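You operate a simulated robot arm through the tools that you are given. There is no shell and no other tool. Be economical: measure what you need, move in short steps, check, and stop when the job is done.

You are at the controls of a simulated two-armed robot. One attempt, no reset.

JOB
Put the clamped tube back in the white stand; glass aside, light off.
Fine: hold the tube, it must not drop; it goes in the stand's free pocket; leave the clamp open.

The check looks at the end state, three seconds after you hand in, the way a careful person would. Anything else that was tipped, shoved, dropped, spilled or broken makes it a failure.

ROBOT AND FRAMES
Two 7-joint arms with two-finger parallel grippers on one trunk, on a base that drives. Base frame: it is fixed to the floor where the robot stands at the start and does not move with it; the origin is under the middle of the robot, x ahead of it, y to its left, z up; the surface under the hand at the start is at about z = 0.8. Readings come in m, degrees, newtons and seconds.
The left shoulder is at the start at [0.07, 0.163, 1.195], the right one opposite. With the tool pointing down near the work surface each hand reaches from about 0.38 to 0.88 m from the robot's upright axis, wherever it stands, measured 20 degrees to its own side. Places, roughly: black light switch [0.4, 0, 0.7]; clamp lever [0.4, -0.2, 0.9]; middle pocket of the white tube stand [0.6, -0.4, 0.8]; sliding glass [0.5, 0, 0.9]. Payload 3.43 kg a hand.
The TCP of each hand is the grasp point between the finger pads, 0.034 m short of the fingertips. In the tool frame z runs along the fingers and y along their closing line. Largest opening 0.128 m; finger width 0.024, thickness 0.012; the body of the gripper, 0.048 by 0.13 m, starts 0.096 m behind the TCP.
Orientation is told as [roll, pitch, yaw] about the base's x, y, z axes, in that order, counted from this pose: with the fingers straight down and closing along the base's y, the tool's x points along the base's -x, its y along +y and its z along -z.

CONTROLS
- The arms move only by the tool play_rows. It takes "left_motion", "right_motion" or both (then of equal length, played together; a hand with none holds still); each is a list of rows, each an object (a shift or turn left out is 0, a gripper value left out holds the last) with "offset": the shift along the base's x, y, z in cm, a list of three; "angular": the turn, a rotation vector about the base's x, y, z in degrees, a list of three; "jaw": the closure in counts, from 0 (fully open) to 255 (shut). In form: [{"offset": [dx, dy, dz], "angular": [rx, ry, rz], "jaw": jaw}, ...]. A call has 1 to 8 rows; each row shifts and turns the commanded pose from where the row before left it. A row lasts 0.2 s, in which the tool goes at most 0.05 m and 8.6 degrees; a call with a longer step from one row to the next is refused whole, and so is a gripper value outside its range. Where a pose cannot be reached the arm comes as near as it can. A force on the tool above 40 N (or 10 N above the force at the start of the call, whichever is more), or a blocked arm, ends the call early, and 0.2 s more pass. The fingers move at their own pace (about 0.153 m/s each) and stop on an object; they squeeze with about 31 N. The grip force told is the motor's: it shows also when the fingers shut on nothing. Time passes only in rows, and 0.2 s behind the last, so rows that do not move let the fingers close. The reply holds the time, the measured pose of the TCP, the force on the tool along the base axes, the opening and the grip force, in the units named above and with some noise, with the torque about the TCP (base axes, N m) and any sound that the robot's microphone picked up.
- Cameras (640 x 400 px; columns grow to the right, rows downward): "scene" is now at [0.1476, -0.0233, 1.3975]; the picture's right is [-0.31, -0.95, 0.00], its down [-0.70, 0.23, -0.67] and it looks along [0.64, -0.21, -0.74] (base axes); focal length 214 px, centre (320, 200). "left" rides on the left gripper at [0.076, 0.011, -0.16] in its tool frame; the picture's right is [-0.15, 0.99, 0.00], its down [-0.88, -0.13, -0.46] and it looks along [-0.45, -0.07, 0.89] (tool axes); focal length 234 px, centre (320, 200). "right" rides on the right gripper at [0.076, -0.011, -0.16] in its tool frame; the picture's right is [0.15, 0.99, 0.00], its down [-0.88, 0.13, -0.46] and it looks along [-0.45, 0.07, 0.89] (tool axes); focal length 234 px, centre (320, 200). There is no depth. A picture from a camera that has moved, and an enlarged one, comes with that camera's place and axes in the base frame and with its lens. The place of the scene camera against the robot may be out by one fixed shift of up to 0.025 m in any direction.
- capture(camera): a new picture of that camera. No time passes.
- move_column(by): slides the trunk up (or, below 0, down) by that many m; the arms and the scene camera ride with it, the base frame stays. It gives what a move gives, with no picture.
- drive_base(legs): drives the robot by 1 to 6 legs, each [ahead, left, turn to the left] in m, m and degrees, along the robot's own axes; the way and the turn of a leg run together, so that a leg with both is an arc; at most 1.5 m and 180 degrees a leg. The arms and the cameras ride along, it lands a little off, and it stops where it bumps. It gives what a move gives.
- turn_head(pan, tilt): turns the head with the scene camera to pan (to the left, within 86 degrees either way) and tilt (down, from -29 to 69), counted from straight ahead of the robot. It gives what a move gives.
- zoom(camera, box): a new picture of the part [left, top, right, bottom] of that camera's present view, enlarged. No time passes.
- finish_job(): hands the job in; it is judged then, once.

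Go step by step. Nothing tells you exact positions but the pictures and the camera data: compare them with the known pose of the tool, close in by small moves and look again before you grip or let go. The budget is 120 turns and 88 pictures, counting those below and the enlarged ones. Unless the task says otherwise, let go and move clear before handing in, and close with one line.

The tools are called after ">>>" as name(argument=value, ...) on one line, values as JSON. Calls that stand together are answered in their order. play_rows: Moves the arms, as the interface text tells. Its arguments: {"type":"object","properties":{"left_motion":{"type":"array"},"right_motion":{"type":"array"}},"required":[]} The other tools are called the same way: move_column (by) slides the trunk up or down; drive_base (legs) drives the base; turn_head (pan, tilt) turns the head that bears the scene camera; capture (camera) takes a picture; zoom (camera, box) takes an enlarged picture of a part of a camera's view; finish_job () hands the job in.

At the start:

```text
clock: 0.0
left_tool_pos: [0.6994, 0.179, 1.1813]
left_ee_rot: [0.0, 0.0, 0.0]
left_contact_force: [0.7, -0.5, 0.2]
left_ft_torque: [-0.01, -0.01, 0.01]
left_opening: 0.1279
left_finger_force: 0.1
right_tool_pos: [0.4834, -0.3538, 1.2577]
right_ee_rot: [0.0, 0.0, 0.0]
right_contact_force: [0.4, -0.2, -0.6]
right_ft_torque: [0.0, 0.01, 0.02]
right_opening: 0.1278
right_finger_force: 0.0
trunk travel left (down, up): [-0.675, 0.265]
robot x, y, heading: [0.0019, 0.0021, -0.1]
head pan, tilt: [-18.0, 47.6]
```

scene: 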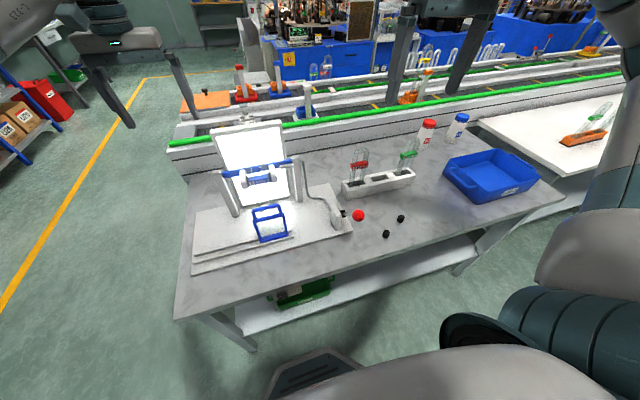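
right: 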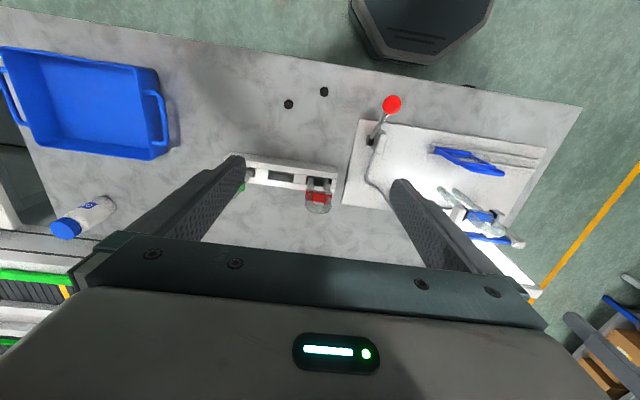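
left: 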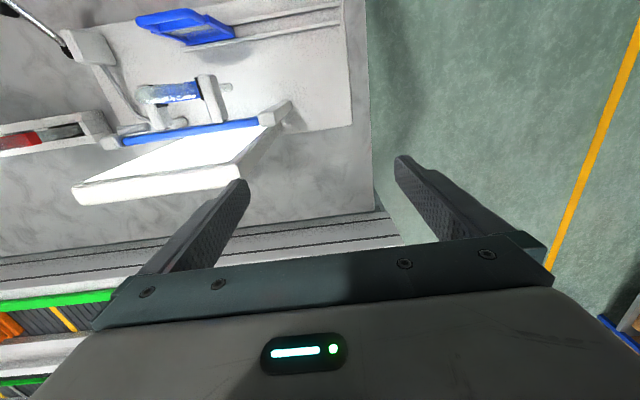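

I see a fixture with a lit backlight panel, a clamp holding a tube, a blue sliding frame (the glass), a red-knobbed lever, and the white stand with two tubes. I will take closer pictures first.

>>> zoom(camera="scene", box=[170, 100, 430, 280])

>>> zoom(camera="right", box=[220, 70, 560, 290])

>>> zoom(camera="left", box=[0, 0, 380, 220])

```text
2.22 times, centred on (300, 190) of scene
camera zoom: at [0.1476, -0.0233, 1.3975], right [-0.31, -0.95, 0.0], down [-0.7, 0.23, -0.67], along [0.64, -0.21, -0.74], focal length 477 px, centre (364, 222)
```

zoom: 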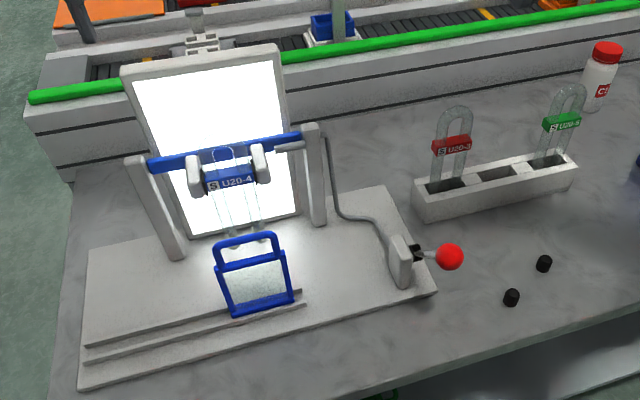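

```text
1.82 times, centred on (390, 180) of right
camera zoom: at [0.4081, -0.3643, 1.4168], right [-0.15, 0.99, 0.0], down [0.88, 0.13, 0.46], along [0.45, 0.07, -0.89], focal length 426 px, centre (193, 236)
```

zoom: 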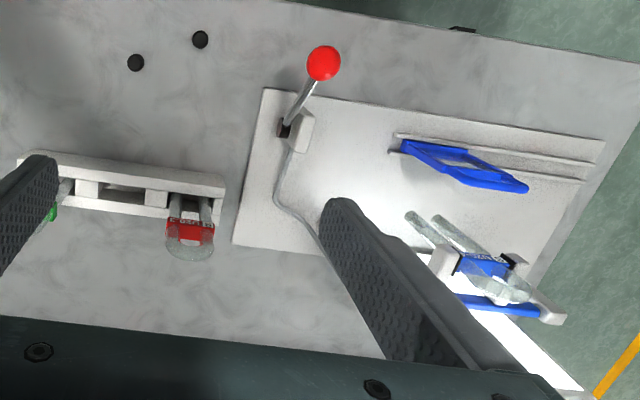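

```text
1.68 times, centred on (190, 110) of left
camera zoom: at [0.6233, 0.1891, 1.3401], right [0.15, 0.99, 0.0], down [0.88, -0.13, 0.46], along [0.45, -0.07, -0.89], focal length 394 px, centre (539, 352)
```

zoom: 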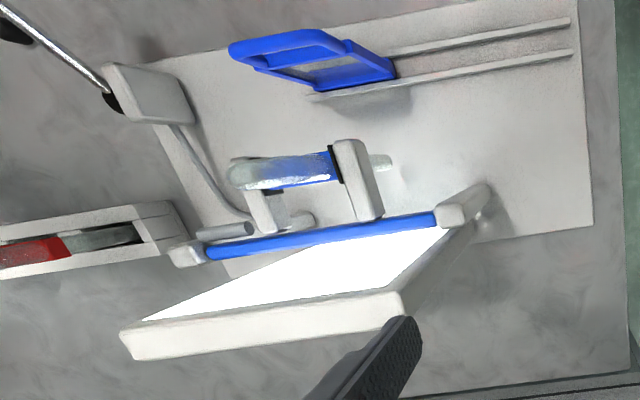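

The glass frame sits at about x 0.52, y 0, between rails running along y toward the left. The tube label is at about (0.61, 0.01, 1.01), and the lever knob at about (0.43, -0.21, 0.91). I'll bring the left hand over the glass, turned so that it closes along x.

>>> play_rows(left_motion=[{"offset": [-2.2, -1.5, 0], "angular": [0, 0, -8.4]}, {"offset": [-2.2, -1.5, 0], "angular": [0, 0, -8.4]}, {"offset": [-2.2, -1.5, 0], "angular": [0, 0, -8.4]}, {"offset": [-2.2, -1.5, 0], "angular": [0, 0, -8.4]}, {"offset": [-2.2, -1.5, 0], "angular": [0, 0, -8.4]}, {"offset": [-2.2, -1.5, 0], "angular": [0, 0, -8.4]}, {"offset": [-2.2, -1.5, 0], "angular": [0, 0, -8.4]}, {"offset": [-2.2, -1.5, 0], "angular": [0, 0, -8.4]}])

>>> play_rows(left_motion=[{"offset": [0, -1, 0], "angular": [0, 0, -7.6]}, {"offset": [0, -1, 0], "angular": [0, 0, -7.6]}, {"offset": [0, -1, 0], "angular": [0, 0, -7.6]}, {"offset": [0, 0, 0]}])

>>> capture(camera="left")

>>> capture(camera="scene")

```text
clock: 1.8
left_tool_pos: [0.5243, 0.0576, 1.1825]
left_ee_rot: [0.1, 0.0, -67.3]
left_contact_force: [-0.3, 0.4, 0.3]
left_ft_torque: [0.02, -0.01, 0.03]
left_opening: 0.128
left_finger_force: 0.0
right_tool_pos: [0.4832, -0.3553, 1.2559]
right_ee_rot: [0.0, 0.0, 0.0]
right_contact_force: [0.2, 0.5, -0.7]
right_ft_torque: [0.0, 0.03, 0.0]
right_opening: 0.1279
right_finger_force: 0.2
trunk travel left (down, up): [-0.675, 0.265]
robot x, y, heading: [0.0049, 0.0007, -0.1]
head pan, tilt: [-18.0, 47.6]
```

```text
clock: 2.8
left_tool_pos: [0.4795, 0.018, 1.1731]
left_ee_rot: [0.0, 0.1, -89.8]
left_contact_force: [0.3, -0.8, 0.6]
left_ft_torque: [0.0, -0.01, -0.01]
left_opening: 0.128
left_finger_force: 0.1
left hand out of reach, approached as far as the arm can: row 2, 3
right_tool_pos: [0.4834, -0.3528, 1.2573]
right_ee_rot: [0.0, 0.0, -0.1]
right_contact_force: [0.4, 0.6, 0.1]
right_ft_torque: [-0.02, 0.07, 0.01]
right_opening: 0.128
right_finger_force: 0.2
trunk travel left (down, up): [-0.675, 0.265]
robot x, y, heading: [0.0009, 0.0021, 0.0]
head pan, tilt: [-18.0, 47.6]
```

```text
81 pictures are left
camera left: at [0.491, 0.0946, 1.3328], right [0.99, -0.14, 0.0], down [-0.13, -0.88, 0.46], along [-0.06, -0.45, -0.89], focal length 234 px, centre (320, 200)
```

left: 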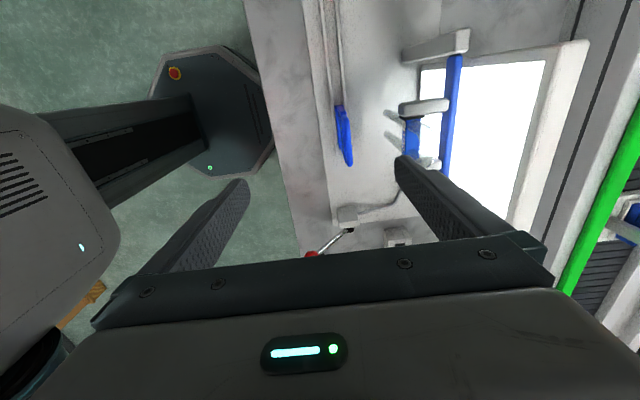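

```text
80 pictures are left
camera scene: at [0.1481, -0.0228, 1.3974], right [-0.31, -0.95, 0.0], down [-0.7, 0.23, -0.67], along [0.64, -0.21, -0.74], focal length 214 px, centre (320, 200)
```

scene: 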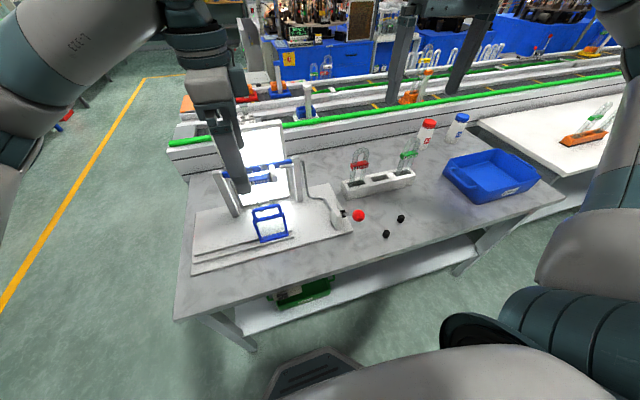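

The handle's top bar is near (0.52, 0.00, 0.96). I'll narrow the opening and go lower above it, where the arm reaches better.

>>> play_rows(left_motion=[{"offset": [0, 0, -2], "jaw": 140}, {"offset": [0, 0, -2.5]}, {"offset": [0, 0, -2.5]}, {"offset": [0, 0, 0]}, {"offset": [0, 0, 0]}])

>>> capture(camera="left")

```text
clock: 4.0
left_tool_pos: [0.4795, 0.0175, 1.1046]
left_ee_rot: [0.0, 0.0, -90.0]
left_contact_force: [0.0, -0.3, -0.4]
left_ft_torque: [0.01, 0.02, 0.01]
left_opening: 0.0578
left_finger_force: 0.1
right_tool_pos: [0.4838, -0.3535, 1.2569]
right_ee_rot: [0.0, 0.0, 0.0]
right_contact_force: [-1.1, 0.2, -0.4]
right_ft_torque: [-0.06, 0.0, 0.02]
right_opening: 0.1278
right_finger_force: 0.1
trunk travel left (down, up): [-0.675, 0.265]
robot x, y, heading: [-0.0029, 0.0005, -0.0]
head pan, tilt: [-18.0, 47.6]
```

```text
79 pictures are left
camera left: at [0.4911, 0.0935, 1.2635], right [0.99, -0.15, 0.0], down [-0.13, -0.88, 0.46], along [-0.07, -0.45, -0.89], focal length 234 px, centre (320, 200)
```

left: 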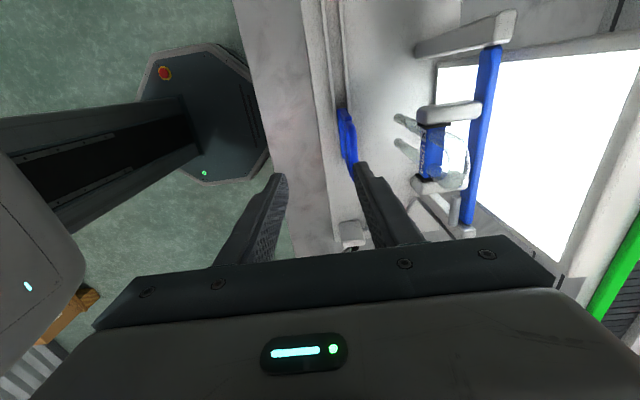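

The hand needs to go about 4 cm forward to straddle the frame. I'll shift it and look again.

>>> play_rows(left_motion=[{"offset": [2.1, -0.8, 0]}, {"offset": [2.1, -0.8, -2]}, {"offset": [0, 0, -1]}, {"offset": [0, 0, 0]}])

>>> capture(camera="left")

>>> zoom(camera="scene", box=[170, 120, 370, 280])

>>> zoom(camera="right", box=[340, 70, 640, 270])

```text
clock: 5.0
left_tool_pos: [0.4858, 0.0111, 1.098]
left_ee_rot: [0.1, 0.1, -89.9]
left_contact_force: [0.1, 0.5, -0.4]
left_ft_torque: [0.03, -0.01, -0.03]
left_opening: 0.0577
left_finger_force: 0.1
left hand out of reach, approached as far as the arm can: row 1, 2
right_tool_pos: [0.4837, -0.3523, 1.2576]
right_ee_rot: [0.0, 0.0, 0.0]
right_contact_force: [-0.1, 0.6, -0.1]
right_ft_torque: [-0.02, -0.01, -0.01]
right_opening: 0.1279
right_finger_force: 0.0
trunk travel left (down, up): [-0.675, 0.265]
robot x, y, heading: [-0.0029, -0.0051, 0.2]
head pan, tilt: [-18.0, 47.6]
```

```text
78 pictures are left
camera left: at [0.4964, 0.0872, 1.256], right [0.99, -0.14, 0.0], down [-0.13, -0.88, 0.46], along [-0.07, -0.45, -0.89], focal length 234 px, centre (320, 200)
```

left: 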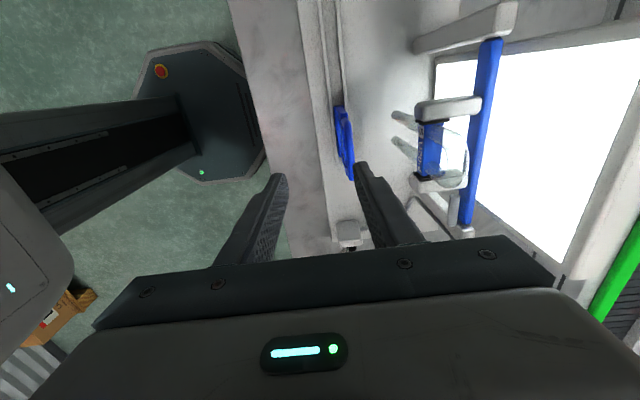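

```text
2.50 times, centred on (270, 200) of scene
camera zoom: at [0.1474, -0.0234, 1.3975], right [-0.31, -0.95, 0.0], down [-0.7, 0.23, -0.67], along [0.64, -0.21, -0.74], focal length 536 px, centre (445, 200)
```

zoom: 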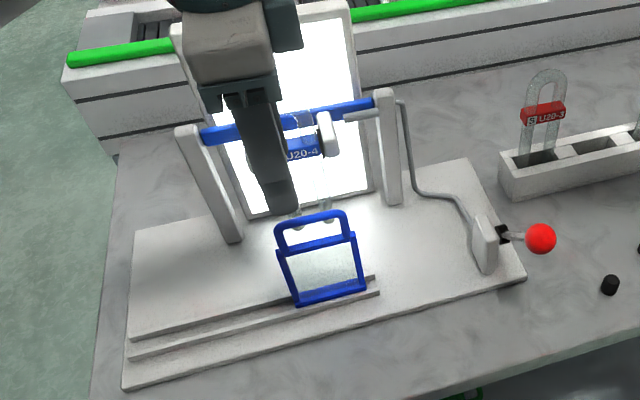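

```text
2.00 times, centred on (490, 170) of right
camera zoom: at [0.4078, -0.3644, 1.4168], right [-0.15, 0.99, 0.0], down [0.88, 0.13, 0.46], along [0.45, 0.07, -0.89], focal length 468 px, centre (-20, 260)
```

zoom: 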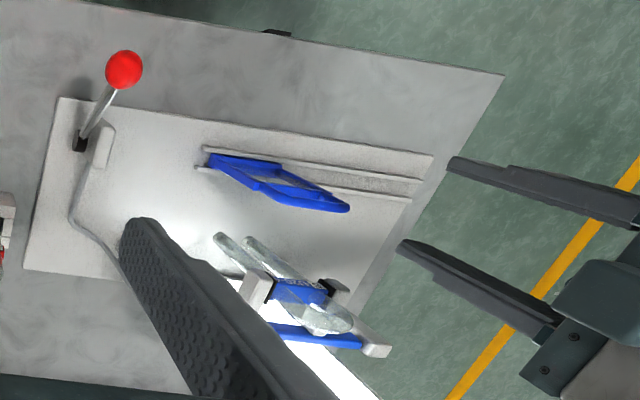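

At this height the arm cannot get far enough forward with this yaw. I'll raise the trunk so the hands work well below the shoulders, and try again.

>>> move_column(by=0.22)

>>> play_rows(left_motion=[{"offset": [0, 0, -4.5]}, {"offset": [0, 0, -4.5]}, {"offset": [0, 0, -4.5]}, {"offset": [0, 0, -4.5]}, {"offset": [1.7, -0.5, 0]}, {"offset": [1.7, -0.5, 0]}, {"offset": [0, 0, 0]}])

```text
clock: 7.3
left_tool_pos: [0.4869, 0.0119, 1.3174]
left_ee_rot: [0.0, 0.0, -89.9]
left_contact_force: [0.3, 0.4, 0.2]
left_ft_torque: [0.0, 0.0, -0.03]
left_opening: 0.0577
left_finger_force: 0.1
right_tool_pos: [0.4839, -0.3538, 1.4775]
right_ee_rot: [0.0, -0.1, 0.0]
right_contact_force: [-0.9, -0.4, 0.3]
right_ft_torque: [0.0, 0.01, 0.0]
right_opening: 0.1279
right_finger_force: 0.0
trunk travel left (down, up): [-0.895, 0.045]
robot x, y, heading: [0.0051, 0.0008, 0.0]
head pan, tilt: [-18.0, 47.6]
```

```text
clock: 8.9
left_tool_pos: [0.482, 0.0199, 1.2377]
left_ee_rot: [0.3, 0.4, -88.9]
left_contact_force: [-0.3, 0.6, 0.1]
left_ft_torque: [-0.02, 0.02, 0.02]
left_opening: 0.0576
left_finger_force: 0.0
left hand out of reach, approached as far as the arm can: row 1, 2, 3, 4, 5, 6
right_tool_pos: [0.4834, -0.3528, 1.477]
right_ee_rot: [0.0, 0.0, 0.0]
right_contact_force: [-0.1, -0.3, -0.4]
right_ft_torque: [-0.01, 0.02, -0.01]
right_opening: 0.128
right_finger_force: 0.1
trunk travel left (down, up): [-0.895, 0.045]
robot x, y, heading: [0.0028, -0.0006, 0.0]
head pan, tilt: [-18.0, 47.6]
```

Yaw -90 is at a joint limit. I'll unwind and try yaw +90 with the left hand.

>>> play_rows(left_motion=[{"offset": [1, 1, 3], "angular": [0, 0, 8.5]}, {"offset": [1, 1, 2], "angular": [0, 0, 8.5]}, {"offset": [1, 0.5, 0], "angular": [0, 0, 8.5]}, {"offset": [1, 0.5, 0], "angular": [0, 0, 8.5]}, {"offset": [1, 0.5, 0], "angular": [0, 0, 8.5]}, {"offset": [1, 0.5, 0], "angular": [0, 0, 8.5]}, {"offset": [0, 0, 0], "angular": [0, 0, 8.5]}, {"offset": [0, 0, 0], "angular": [0, 0, 8.5]}])

>>> play_rows(left_motion=[{"angular": [0, 0, 8.5]}, {"angular": [0, 0, 8.5]}, {"angular": [0, 0, 8.5]}, {"angular": [0, 0, 8.5]}, {"angular": [0, 0, 8.5]}, {"angular": [0, 0, 8.5]}, {"angular": [0, 0, 8.5]}, {"angular": [0, 0, 8.5]}])

>>> play_rows(left_motion=[{"angular": [0, 0, 8.5]}, {"angular": [0, 0, 8.5]}, {"angular": [0, 0, 8.5]}, {"angular": [0, 0, 8.5]}, {"angular": [0, 0, 8.0]}, {"angular": [0, 0, 0]}])

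```text
clock: 10.7
left_tool_pos: [0.5426, 0.0596, 1.2871]
left_ee_rot: [0.1, 0.0, -21.6]
left_contact_force: [0.3, -0.2, -0.5]
left_ft_torque: [0.01, -0.02, 0.02]
left_opening: 0.0577
left_finger_force: 0.0
right_tool_pos: [0.4824, -0.3522, 1.4778]
right_ee_rot: [0.0, -0.1, 0.1]
right_contact_force: [0.3, 0.8, 0.6]
right_ft_torque: [0.0, 0.01, 0.01]
right_opening: 0.1279
right_finger_force: 0.0
trunk travel left (down, up): [-0.895, 0.045]
robot x, y, heading: [-0.0003, 0.0015, -0.3]
head pan, tilt: [-18.0, 47.6]
```

```text
clock: 12.5
left_tool_pos: [0.5432, 0.0584, 1.2859]
left_ee_rot: [0.0, 0.0, 46.3]
left_contact_force: [0.5, -0.4, 0.5]
left_ft_torque: [-0.04, 0.0, -0.01]
left_opening: 0.0577
left_finger_force: 0.0
right_tool_pos: [0.4833, -0.3525, 1.4759]
right_ee_rot: [0.1, 0.0, 0.0]
right_contact_force: [-0.3, -0.7, -0.9]
right_ft_torque: [-0.02, -0.01, -0.02]
right_opening: 0.1278
right_finger_force: 0.1
trunk travel left (down, up): [-0.895, 0.045]
robot x, y, heading: [-0.0022, -0.0004, 0.1]
head pan, tilt: [-18.0, 47.6]
```

```text
clock: 13.9
left_tool_pos: [0.5433, 0.0586, 1.2849]
left_ee_rot: [0.0, 0.0, 88.2]
left_contact_force: [-0.3, -0.6, 0.3]
left_ft_torque: [0.02, 0.03, -0.01]
left_opening: 0.0576
left_finger_force: 0.0
right_tool_pos: [0.4839, -0.3528, 1.4766]
right_ee_rot: [0.0, -0.1, 0.0]
right_contact_force: [-0.3, -0.4, 0.5]
right_ft_torque: [0.0, -0.03, -0.01]
right_opening: 0.128
right_finger_force: 0.1
trunk travel left (down, up): [-0.895, 0.045]
robot x, y, heading: [0.0028, -0.0002, 0.0]
head pan, tilt: [-18.0, 47.6]
```

Yaw +90 works. Now I go above the glass handle.

>>> play_rows(left_motion=[{"offset": [-1, -3, 0], "angular": [0, 0, 1.8]}, {"offset": [-1.1, -3, 0]}, {"offset": [0, 0, -4.5]}, {"offset": [0, 0, -4.5]}, {"offset": [0, 0, -4.5]}, {"offset": [0, 0, -4.5]}, {"offset": [0, 0, -2]}, {"offset": [0, 0, 0]}])

>>> capture(camera="left")

>>> zoom(camera="scene", box=[170, 120, 370, 280])

```text
clock: 15.7
left_tool_pos: [0.5223, -0.0036, 1.0869]
left_ee_rot: [-0.1, 0.0, 90.0]
left_contact_force: [0.0, 0.3, 0.2]
left_ft_torque: [0.04, 0.01, 0.02]
left_opening: 0.0578
left_finger_force: 0.1
right_tool_pos: [0.482, -0.3538, 1.4764]
right_ee_rot: [0.0, -0.1, 0.0]
right_contact_force: [0.1, -0.6, -0.4]
right_ft_torque: [0.03, -0.01, 0.01]
right_opening: 0.128
right_finger_force: 0.1
trunk travel left (down, up): [-0.895, 0.045]
robot x, y, heading: [0.002, 0.0004, 0.2]
head pan, tilt: [-18.0, 47.6]
```

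```text
75 pictures are left
camera left: at [0.511, -0.0782, 1.2451], right [-0.99, 0.15, 0.0], down [0.13, 0.88, 0.46], along [0.07, 0.45, -0.89], focal length 234 px, centre (320, 200)
```

left: 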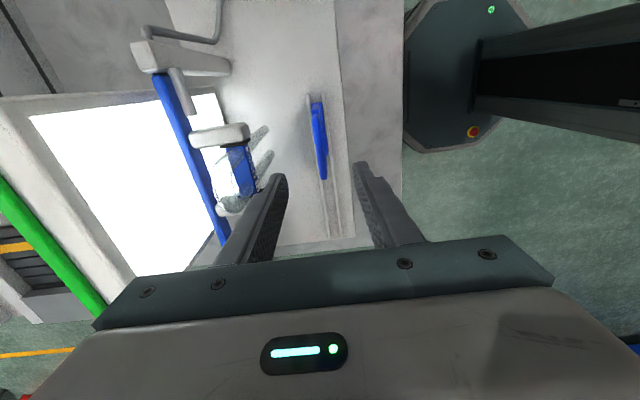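

```text
2.50 times, centred on (270, 200) of scene
camera zoom: at [0.1473, -0.024, 1.6175], right [-0.31, -0.95, 0.0], down [-0.7, 0.23, -0.67], along [0.64, -0.21, -0.74], focal length 536 px, centre (445, 200)
```

zoom: 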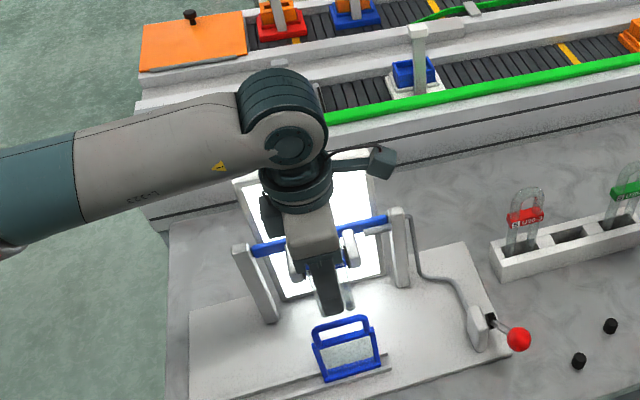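

The hand is centred on the frame in x. Descending around the handle.

>>> play_rows(left_motion=[{"offset": [0, 0, -3]}, {"offset": [0, 0, -3]}, {"offset": [0, 0, -3]}, {"offset": [0, 0, -2.5]}, {"offset": [0, 0, 0]}])

>>> capture(camera="left")

>>> zoom(camera="scene", box=[170, 160, 370, 280])

```text
clock: 16.9
left_tool_pos: [0.5228, 0.0001, 0.9708]
left_ee_rot: [0.1, -0.1, 90.0]
left_contact_force: [-0.7, 0.0, -0.3]
left_ft_torque: [0.02, 0.02, 0.02]
left_opening: 0.0577
left_finger_force: 0.0
right_tool_pos: [0.4828, -0.3527, 1.4761]
right_ee_rot: [-0.1, 0.0, 0.0]
right_contact_force: [0.1, -0.2, 0.2]
right_ft_torque: [0.02, 0.01, 0.0]
right_opening: 0.128
right_finger_force: 0.0
trunk travel left (down, up): [-0.895, 0.045]
robot x, y, heading: [-0.0004, -0.0007, 0.0]
head pan, tilt: [-18.0, 47.6]
```

```text
73 pictures are left
camera left: at [0.5103, -0.0758, 1.1297], right [-0.99, 0.15, 0.0], down [0.13, 0.88, 0.46], along [0.07, 0.45, -0.89], focal length 234 px, centre (320, 200)
```

left: 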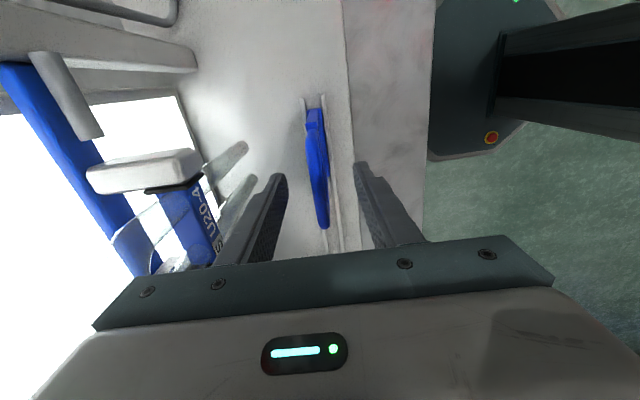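

```text
3.20 times, centred on (270, 220) of scene
camera zoom: at [0.1475, -0.0234, 1.6175], right [-0.31, -0.95, 0.0], down [-0.7, 0.23, -0.67], along [0.64, -0.21, -0.74], focal length 686 px, centre (480, 136)
```

zoom: 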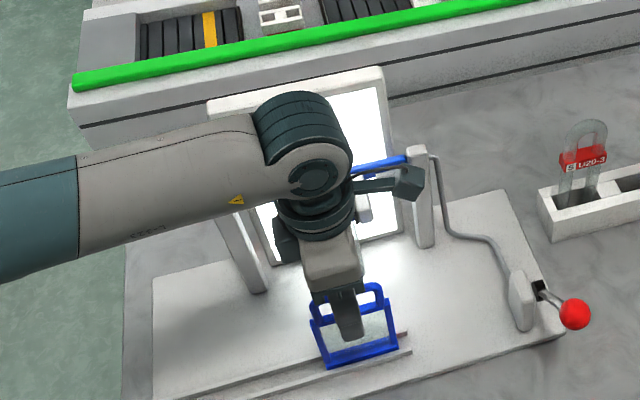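

The tips are right at the top of the handle, with the tube clear of the hand. Going 2.5 cm lower and closing.

>>> play_rows(left_motion=[{"offset": [0, 0, -1.3]}, {"offset": [0, 0, -1.2]}, {"jaw": 200}, {"jaw": 225}, {"jaw": 240}, {}, {}])

>>> capture(camera="left")

```text
clock: 18.5
left_tool_pos: [0.5228, -0.0013, 0.946]
left_ee_rot: [0.0, 0.0, 90.0]
left_contact_force: [5.7, -0.7, 1.9]
left_ft_torque: [-0.02, -0.16, -0.17]
left_opening: 0.0097
left_finger_force: 43.1
right_tool_pos: [0.4844, -0.3534, 1.4768]
right_ee_rot: [0.1, 0.0, 0.0]
right_contact_force: [0.1, 1.3, -0.3]
right_ft_torque: [-0.02, -0.03, -0.02]
right_opening: 0.1279
right_finger_force: 0.0
trunk travel left (down, up): [-0.895, 0.045]
robot x, y, heading: [-0.0033, 0.0018, -0.3]
head pan, tilt: [-18.0, 47.6]
```

```text
71 pictures are left
camera left: at [0.5112, -0.0766, 1.1054], right [-0.99, 0.15, 0.0], down [0.13, 0.88, 0.46], along [0.07, 0.45, -0.89], focal length 234 px, centre (320, 200)
```

left: 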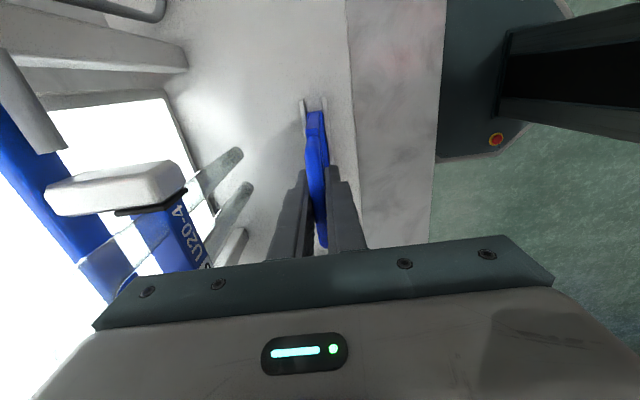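

The handle is gripped (9.7 mm thick). Sliding it left along the rails.

>>> play_rows(left_motion=[{"offset": [0, 1, 0]}, {"offset": [0, 2, 0]}, {"offset": [0, 2, 0]}, {"offset": [0, 2, 0]}, {"offset": [0, 2, 0]}, {"offset": [0, 2, 0]}, {"offset": [0, 2, 0]}, {}])

>>> capture(camera="scene")

```text
clock: 20.3
left_tool_pos: [0.5225, 0.13, 0.9472]
left_ee_rot: [0.0, 0.0, 90.0]
left_contact_force: [13.5, 1.7, 0.7]
left_ft_torque: [-0.65, -0.32, -0.34]
left_opening: 0.0098
left_finger_force: 43.3
right_tool_pos: [0.4861, -0.3533, 1.4759]
right_ee_rot: [0.0, 0.1, 0.0]
right_contact_force: [0.3, -0.2, -0.2]
right_ft_torque: [0.0, 0.01, 0.0]
right_opening: 0.128
right_finger_force: 0.1
trunk travel left (down, up): [-0.895, 0.045]
robot x, y, heading: [-0.0013, -0.0016, 0.0]
head pan, tilt: [-18.0, 47.6]
```

```text
70 pictures are left
camera scene: at [0.1502, -0.0231, 1.6172], right [-0.31, -0.95, 0.0], down [-0.7, 0.23, -0.67], along [0.64, -0.21, -0.74], focal length 214 px, centre (320, 200)
```

scene: 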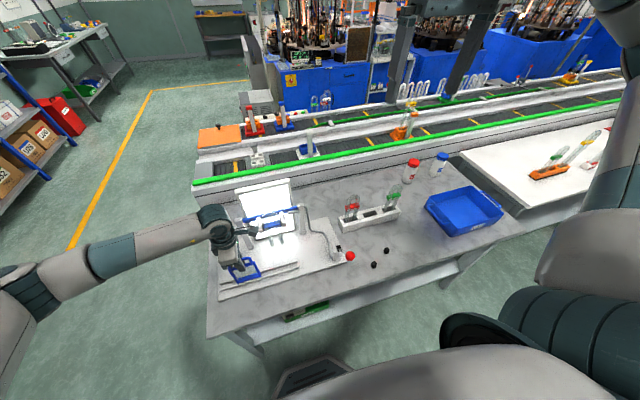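

It slides well with some sideways force. I'll go a further 4 cm with a little x relief.

>>> play_rows(left_motion=[{"offset": [0.2, 1, 0]}, {"offset": [0, 1.5, 0]}, {"offset": [0, 1.5, 0]}, {}])

>>> zoom(camera="scene", box=[190, 170, 390, 310])

>>> capture(camera="left")

```text
clock: 21.3
left_tool_pos: [0.5231, 0.1697, 0.9467]
left_ee_rot: [0.0, 0.1, 89.9]
left_contact_force: [5.5, -1.6, 7.6]
left_ft_torque: [-0.37, -0.75, -0.26]
left_opening: 0.0098
left_finger_force: 43.7
right_tool_pos: [0.4821, -0.3541, 1.4761]
right_ee_rot: [0.1, 0.0, 0.0]
right_contact_force: [-0.7, 0.6, 0.4]
right_ft_torque: [-0.01, -0.01, -0.01]
right_opening: 0.1278
right_finger_force: 0.0
trunk travel left (down, up): [-0.895, 0.045]
robot x, y, heading: [0.0014, -0.0007, 0.2]
head pan, tilt: [-18.0, 47.6]
```

```text
2.86 times, centred on (290, 240) of scene
camera zoom: at [0.1476, -0.0239, 1.6175], right [-0.31, -0.95, 0.0], down [-0.7, 0.23, -0.67], along [0.64, -0.21, -0.74], focal length 613 px, centre (406, 86)
```

zoom: 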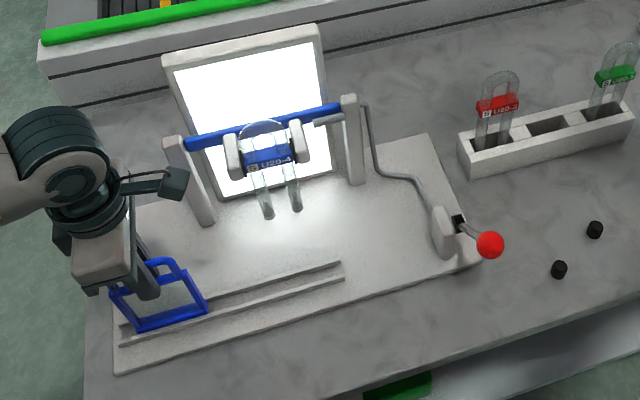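

```text
68 pictures are left
camera left: at [0.5115, 0.0936, 1.1055], right [-0.99, 0.15, 0.0], down [0.13, 0.88, 0.45], along [0.07, 0.45, -0.89], focal length 234 px, centre (320, 200)
```

left: 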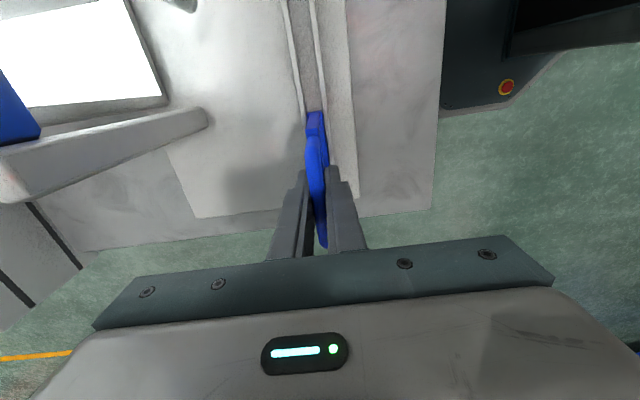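

The glass is well aside and still fully on the rails. I'll release it and lift clear.

>>> play_rows(left_motion=[{"jaw": 190}, {"jaw": 130}, {}, {"offset": [0, 0, 2]}, {"offset": [0, 0, 4]}, {"offset": [0, 0, 4.5]}, {"offset": [0, 0, 4.5]}, {"offset": [0, 0, 4.5]}])

>>> play_rows(left_motion=[{"offset": [0.5, -2.5, 4]}, {"offset": [1, -4, 2]}, {"offset": [1, -4, 0]}, {"offset": [1, -4, 0]}, {"offset": [0.5, -1.5, 0]}, {}])

>>> capture(camera="left")

>>> capture(camera="right")

```text
clock: 23.1
left_tool_pos: [0.5218, 0.1683, 1.1421]
left_ee_rot: [0.0, 0.0, 89.9]
left_contact_force: [-0.5, 0.3, 0.2]
left_ft_torque: [0.03, 0.0, 0.02]
left_opening: 0.0627
left_finger_force: 0.1
right_tool_pos: [0.4833, -0.3529, 1.4766]
right_ee_rot: [0.0, 0.0, 0.0]
right_contact_force: [-0.7, -0.2, -0.5]
right_ft_torque: [-0.02, -0.02, 0.0]
right_opening: 0.1281
right_finger_force: 0.0
trunk travel left (down, up): [-0.895, 0.045]
robot x, y, heading: [0.0014, -0.0006, 0.1]
head pan, tilt: [-18.0, 47.6]
```

```text
clock: 24.5
left_tool_pos: [0.5615, 0.0093, 1.2032]
left_ee_rot: [0.0, 0.1, 90.0]
left_contact_force: [0.6, -0.3, 0.0]
left_ft_torque: [-0.02, 0.0, 0.01]
left_opening: 0.0626
left_finger_force: 0.0
right_tool_pos: [0.4832, -0.3523, 1.4772]
right_ee_rot: [0.0, 0.0, 0.0]
right_contact_force: [-0.2, -0.2, -0.4]
right_ft_torque: [-0.02, -0.01, 0.01]
right_opening: 0.1278
right_finger_force: 0.1
trunk travel left (down, up): [-0.895, 0.045]
robot x, y, heading: [0.0028, 0.0043, -0.1]
head pan, tilt: [-18.0, 47.6]
```

```text
67 pictures are left
camera left: at [0.5512, -0.0664, 1.3606], right [-0.99, 0.15, 0.0], down [0.13, 0.88, 0.45], along [0.07, 0.45, -0.89], focal length 234 px, centre (320, 200)
```

left: 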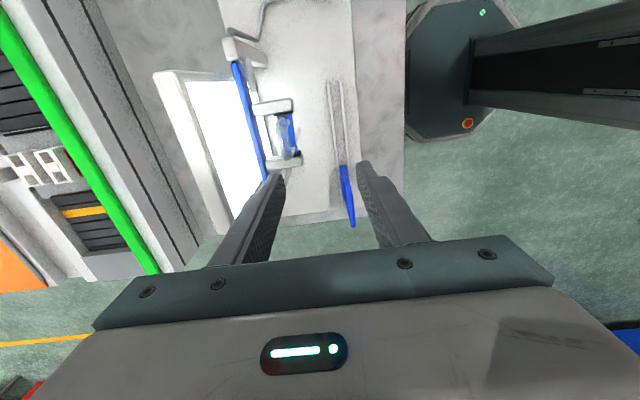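

```text
66 pictures are left
camera right: at [0.4079, -0.3633, 1.637], right [-0.15, 0.99, 0.0], down [0.88, 0.13, 0.46], along [0.45, 0.07, -0.89], focal length 234 px, centre (320, 200)
```

right: 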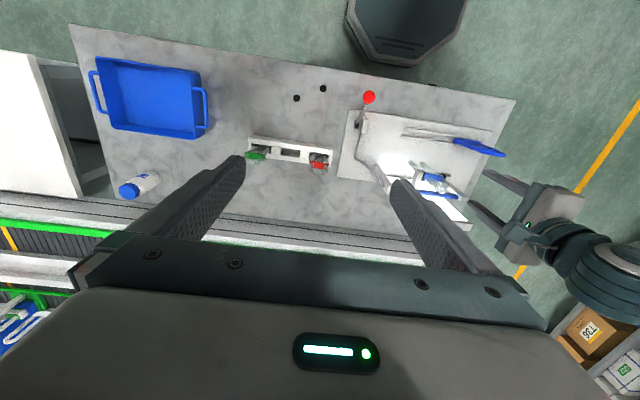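

Zooming in on the tube from above.

>>> zoom(camera="left", box=[220, 70, 340, 190])

>>> zoom(camera="scene", box=[220, 170, 320, 270])

```text
3.33 times, centred on (280, 130) of left
camera zoom: at [0.5512, -0.0664, 1.3606], right [-0.99, 0.15, 0.0], down [0.13, 0.88, 0.45], along [0.07, 0.45, -0.89], focal length 781 px, centre (453, 433)
```

zoom: 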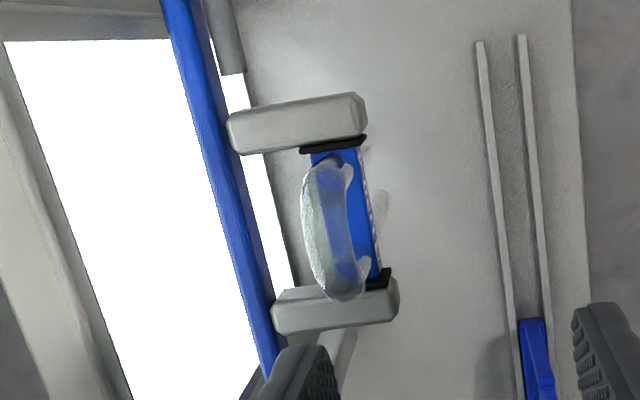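

```text
4.00 times, centred on (270, 220) of scene
camera zoom: at [0.1475, -0.0223, 1.6175], right [-0.31, -0.95, 0.0], down [-0.7, 0.23, -0.67], along [0.64, -0.21, -0.74], focal length 858 px, centre (520, 120)
```

zoom: 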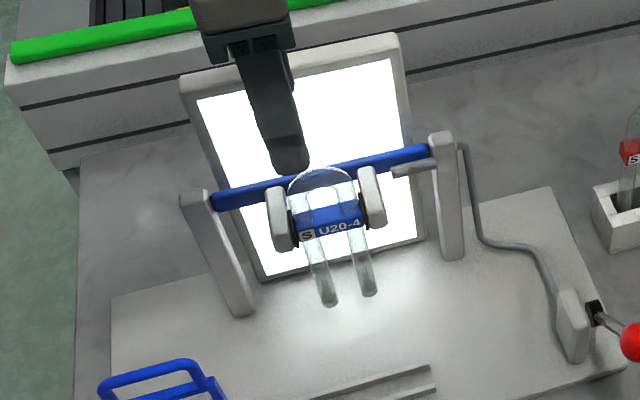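

The tube is a U with its arch up, centred near (0.609, -0.001). The blue sleeve is at z≈1.0 and the arch top at about 1.06. I'll narrow the jaws to ~4.5 cm and hover above it to check centring.

>>> play_rows(left_motion=[{"offset": [1.6, -0.3, 0], "jaw": 165}, {"offset": [1.6, -0.3, 0]}, {"offset": [1.5, -0.3, 0]}, {"offset": [0, 0, -3]}, {"offset": [0, 0, -2.5]}, {}])

>>> capture(camera="left")

>>> zoom(camera="scene", box=[220, 150, 320, 250])

```text
clock: 25.9
left_tool_pos: [0.6124, 0.0004, 1.1457]
left_ee_rot: [0.0, 0.1, 90.0]
left_contact_force: [-0.3, -0.2, -0.1]
left_ft_torque: [0.0, -0.01, 0.02]
left_opening: 0.0452
left_finger_force: 0.0
right_tool_pos: [0.4829, -0.3537, 1.4761]
right_ee_rot: [0.0, 0.0, 0.0]
right_contact_force: [-0.1, 0.1, 0.1]
right_ft_torque: [0.01, -0.03, -0.03]
right_opening: 0.1281
right_finger_force: 0.1
trunk travel left (down, up): [-0.895, 0.045]
robot x, y, heading: [-0.0003, 0.0022, 0.0]
head pan, tilt: [-18.0, 47.6]
```

```text
63 pictures are left
camera left: at [0.5992, -0.0757, 1.304], right [-0.99, 0.15, 0.0], down [0.13, 0.88, 0.46], along [0.07, 0.45, -0.89], focal length 234 px, centre (320, 200)
```

left: 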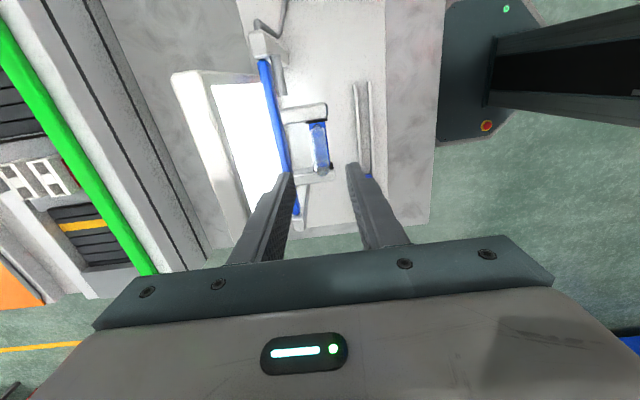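

```text
4.00 times, centred on (270, 200) of scene
camera zoom: at [0.1474, -0.0236, 1.6175], right [-0.31, -0.95, 0.0], down [-0.7, 0.23, -0.67], along [0.64, -0.21, -0.74], focal length 858 px, centre (520, 200)
```

zoom: 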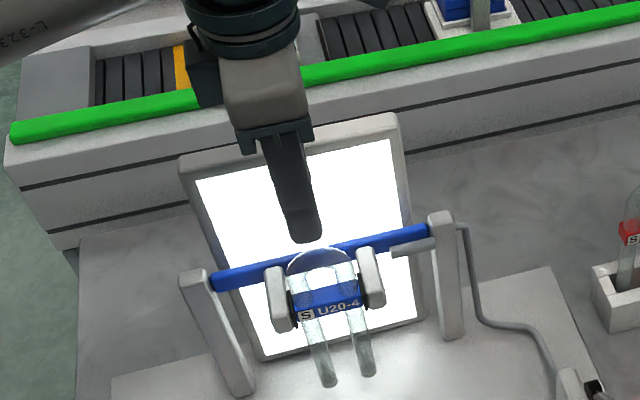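

>>> zoom(camera="left", box=[240, 80, 400, 200])

```text
3.33 times, centred on (320, 140) of left
camera zoom: at [0.5992, -0.0757, 1.304], right [-0.99, 0.15, 0.0], down [0.13, 0.88, 0.46], along [0.07, 0.45, -0.89], focal length 781 px, centre (320, 400)
```

zoom: 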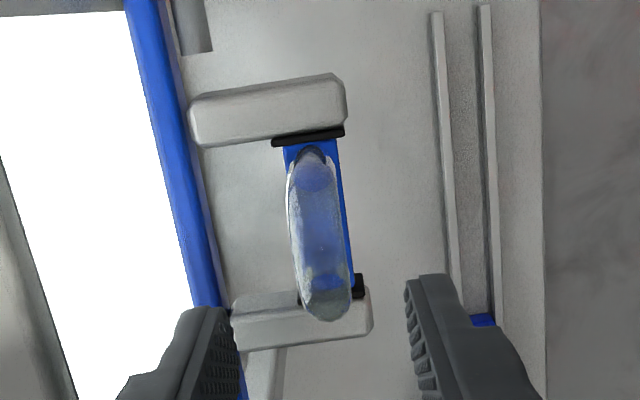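

The sleeve centre is at x≈0.610, y≈-0.005. I'll shift back 2 mm and descend partway.

>>> play_rows(left_motion=[{"offset": [-0.2, -0.3, -3]}, {"offset": [0, 0, -3]}, {"offset": [0, 0, -2]}, {}])

>>> capture(camera="left")

>>> zoom(camera="scene", box=[220, 160, 320, 250])

```text
clock: 26.9
left_tool_pos: [0.6067, -0.0041, 1.0664]
left_ee_rot: [0.0, 0.0, 89.9]
left_contact_force: [-0.4, -0.5, 0.8]
left_ft_torque: [0.02, 0.03, 0.04]
left_opening: 0.0448
left_finger_force: 0.0
right_tool_pos: [0.4836, -0.354, 1.4775]
right_ee_rot: [-0.1, 0.0, 0.0]
right_contact_force: [1.1, 0.1, 0.6]
right_ft_torque: [-0.01, 0.02, 0.01]
right_opening: 0.1279
right_finger_force: 0.0
trunk travel left (down, up): [-0.895, 0.045]
robot x, y, heading: [0.0001, 0.0001, -0.1]
head pan, tilt: [-18.0, 47.6]
```

```text
60 pictures are left
camera left: at [0.5961, -0.079, 1.2249], right [-0.99, 0.15, 0.0], down [0.13, 0.88, 0.46], along [0.07, 0.45, -0.89], focal length 234 px, centre (320, 200)
```

left: 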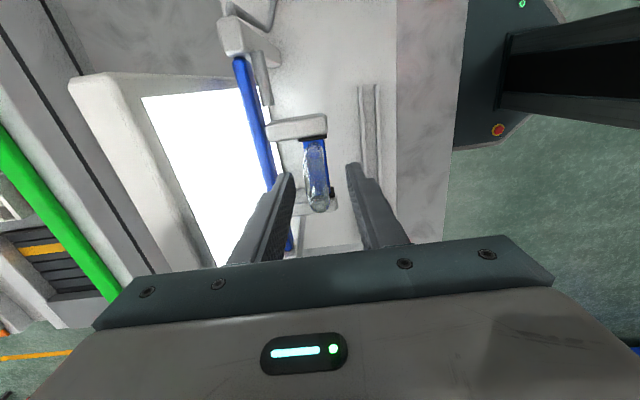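

```text
4.44 times, centred on (270, 205) of scene
camera zoom: at [0.1477, -0.0234, 1.6175], right [-0.31, -0.95, 0.0], down [-0.7, 0.23, -0.67], along [0.64, -0.21, -0.74], focal length 953 px, centre (542, 178)
```

zoom: 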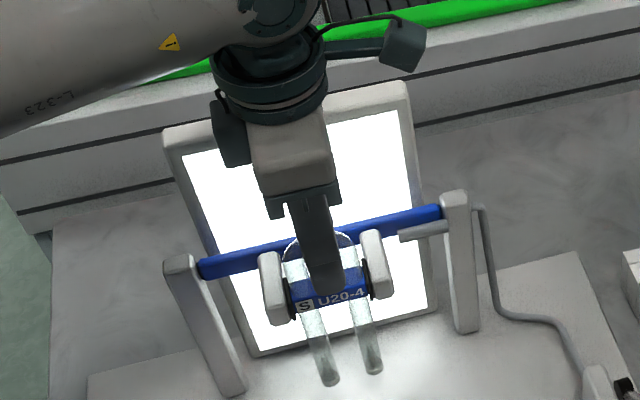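

The fingers straddle the arch with clear gaps. Descending 5.5 cm to the sleeve and closing.

>>> play_rows(left_motion=[{"offset": [0.2, 0.2, -2]}, {"offset": [0, 0, -2]}, {"offset": [0, 0, -1.5]}, {}])

>>> capture(camera="left")

```text
clock: 27.9
left_tool_pos: [0.6099, -0.0024, 1.0102]
left_ee_rot: [0.0, 0.0, 89.9]
left_contact_force: [-0.1, -0.5, -0.6]
left_ft_torque: [-0.03, 0.02, 0.01]
left_opening: 0.0452
left_finger_force: 0.0
right_tool_pos: [0.484, -0.3533, 1.4774]
right_ee_rot: [0.0, 0.1, 0.0]
right_contact_force: [-0.1, -1.3, -0.2]
right_ft_torque: [0.02, -0.01, 0.0]
right_opening: 0.1279
right_finger_force: 0.1
trunk travel left (down, up): [-0.895, 0.045]
robot x, y, heading: [-0.0014, -0.0034, 0.1]
head pan, tilt: [-18.0, 47.6]
```

```text
58 pictures are left
camera left: at [0.5981, -0.0775, 1.1692], right [-0.99, 0.15, 0.0], down [0.13, 0.88, 0.46], along [0.07, 0.45, -0.89], focal length 234 px, centre (320, 200)
```

left: 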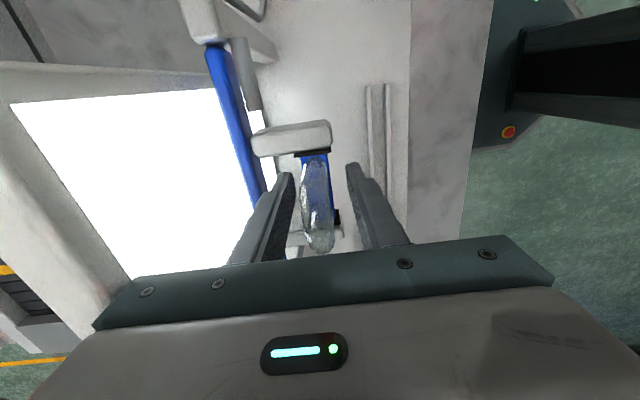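

>>> play_rows(left_motion=[{"jaw": 190}, {"jaw": 205}, {"jaw": 225}, {}, {}])

>>> zoom(camera="left", box=[220, 100, 420, 270])

```text
clock: 29.1
left_tool_pos: [0.6109, -0.0029, 1.0107]
left_ee_rot: [0.1, 0.0, 90.0]
left_contact_force: [6.2, 0.2, 1.9]
left_ft_torque: [0.03, -0.12, -0.05]
left_opening: 0.0198
left_finger_force: 30.9
right_tool_pos: [0.4841, -0.3533, 1.4764]
right_ee_rot: [0.0, -0.1, 0.0]
right_contact_force: [-0.2, 0.3, 0.2]
right_ft_torque: [0.0, 0.0, 0.0]
right_opening: 0.1281
right_finger_force: 0.1
trunk travel left (down, up): [-0.895, 0.045]
robot x, y, heading: [0.0007, 0.0004, -0.0]
head pan, tilt: [-18.0, 47.6]
```

```text
2.35 times, centred on (320, 185) of left
camera zoom: at [0.5991, -0.0775, 1.1695], right [-0.99, 0.15, 0.0], down [0.13, 0.88, 0.46], along [0.07, 0.45, -0.89], focal length 551 px, centre (320, 235)
```

zoom: 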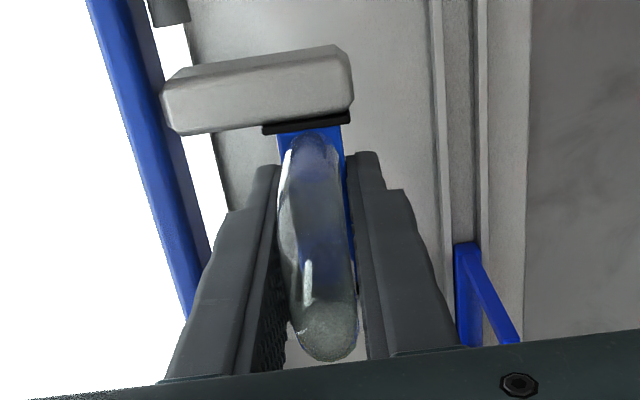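

The tube is held by its sleeve (19.8 mm). Now I bring the right hand over the lever for a look.

>>> play_rows(right_motion=[{"offset": [-0.5, 1, -4.8], "jaw": 60}, {"offset": [-0.5, 1, -4.8]}, {"offset": [-0.5, 1, -4.8]}, {"offset": [-0.5, 1, -4.8]}, {"offset": [-0.5, 1, -4.8]}, {"offset": [-0.5, 1, -4.8]}, {}])

>>> capture(camera="right")

>>> zoom(camera="scene", box=[270, 180, 410, 280])

```text
clock: 30.7
left_tool_pos: [0.6099, -0.0014, 1.0112]
left_ee_rot: [0.0, 0.1, 90.1]
left_contact_force: [9.0, 0.4, 4.8]
left_ft_torque: [0.05, -0.17, -0.03]
left_opening: 0.0201
left_finger_force: 30.9
right_tool_pos: [0.4552, -0.2931, 1.1885]
right_ee_rot: [0.0, 0.0, 0.0]
right_contact_force: [0.2, 0.1, 1.1]
right_ft_torque: [-0.02, 0.01, -0.01]
right_opening: 0.0977
right_finger_force: 0.0
trunk travel left (down, up): [-0.895, 0.045]
robot x, y, heading: [-0.0032, 0.0011, 0.2]
head pan, tilt: [-18.0, 47.6]
```

```text
56 pictures are left
camera right: at [0.3792, -0.304, 1.3483], right [-0.15, 0.99, 0.0], down [0.88, 0.13, 0.46], along [0.45, 0.07, -0.89], focal length 234 px, centre (320, 200)
```

right: 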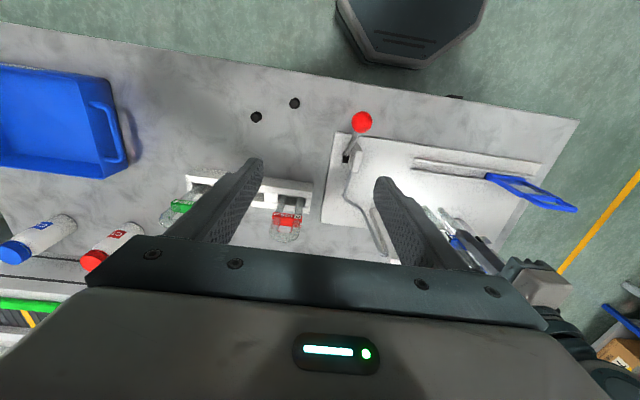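

```text
4.00 times, centred on (340, 230) of scene
camera zoom: at [0.1485, -0.0232, 1.6174], right [-0.31, -0.95, 0.0], down [-0.7, 0.23, -0.67], along [0.64, -0.21, -0.74], focal length 858 px, centre (240, 80)
```

zoom: 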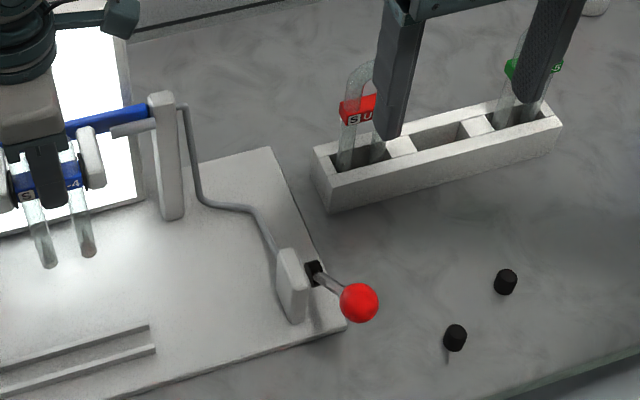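

Triangulating across three views puts the knob at about (0.428, -0.228, 0.95) and the pivot at about (0.515, -0.227, 0.86), so the lever swings about the y axis. I'll go above the knob with fingers closing along y so the ball can turn in the pads.

>>> play_rows(right_motion=[{"offset": [-1.3, 3.2, 0]}, {"offset": [-1.4, 3.2, 0]}, {"offset": [0, 0, -4]}, {"offset": [0, 0, -4]}, {"offset": [0, 0, -4]}, {}])

>>> capture(camera="right")

>>> zoom(camera="scene", box=[270, 180, 410, 280])

```text
clock: 32.1
left_tool_pos: [0.6111, -0.0028, 1.0106]
left_ee_rot: [0.0, 0.0, 89.8]
left_contact_force: [7.0, -0.8, 3.4]
left_ft_torque: [0.04, -0.12, 0.0]
left_opening: 0.0201
left_finger_force: 30.5
right_tool_pos: [0.4272, -0.2291, 1.0689]
right_ee_rot: [-0.1, 0.2, 0.0]
right_contact_force: [-0.4, -0.1, 0.1]
right_ft_torque: [-0.04, -0.01, 0.0]
right_opening: 0.0979
right_finger_force: 0.1
trunk travel left (down, up): [-0.895, 0.045]
robot x, y, heading: [-0.0036, 0.0032, 0.0]
head pan, tilt: [-18.0, 47.6]
```

```text
54 pictures are left
camera right: at [0.3521, -0.2405, 1.2283], right [-0.15, 0.99, 0.0], down [0.88, 0.13, 0.45], along [0.45, 0.07, -0.89], focal length 234 px, centre (320, 200)
```

right: 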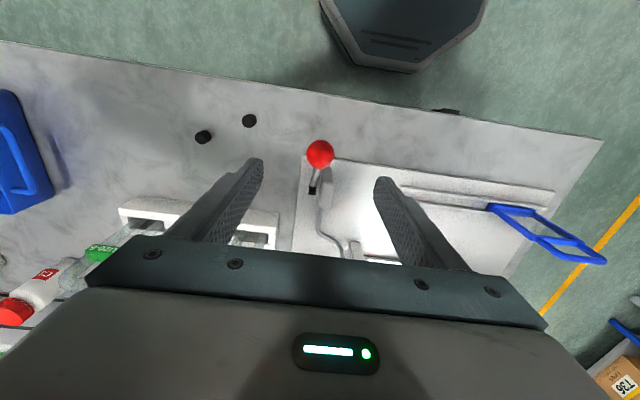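

```text
4.00 times, centred on (340, 230) of scene
camera zoom: at [0.1486, -0.0232, 1.6174], right [-0.31, -0.95, 0.0], down [-0.7, 0.23, -0.67], along [0.64, -0.21, -0.74], focal length 858 px, centre (240, 80)
```

zoom: 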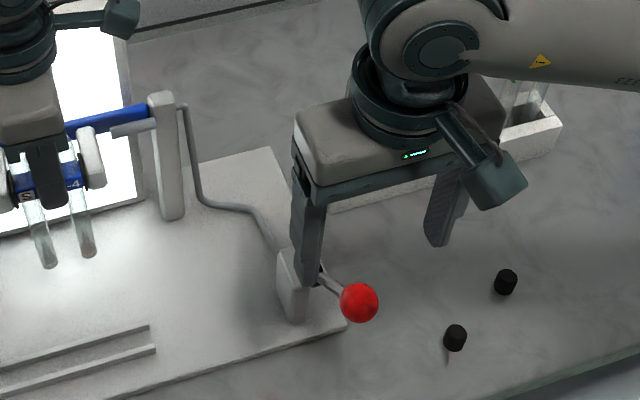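

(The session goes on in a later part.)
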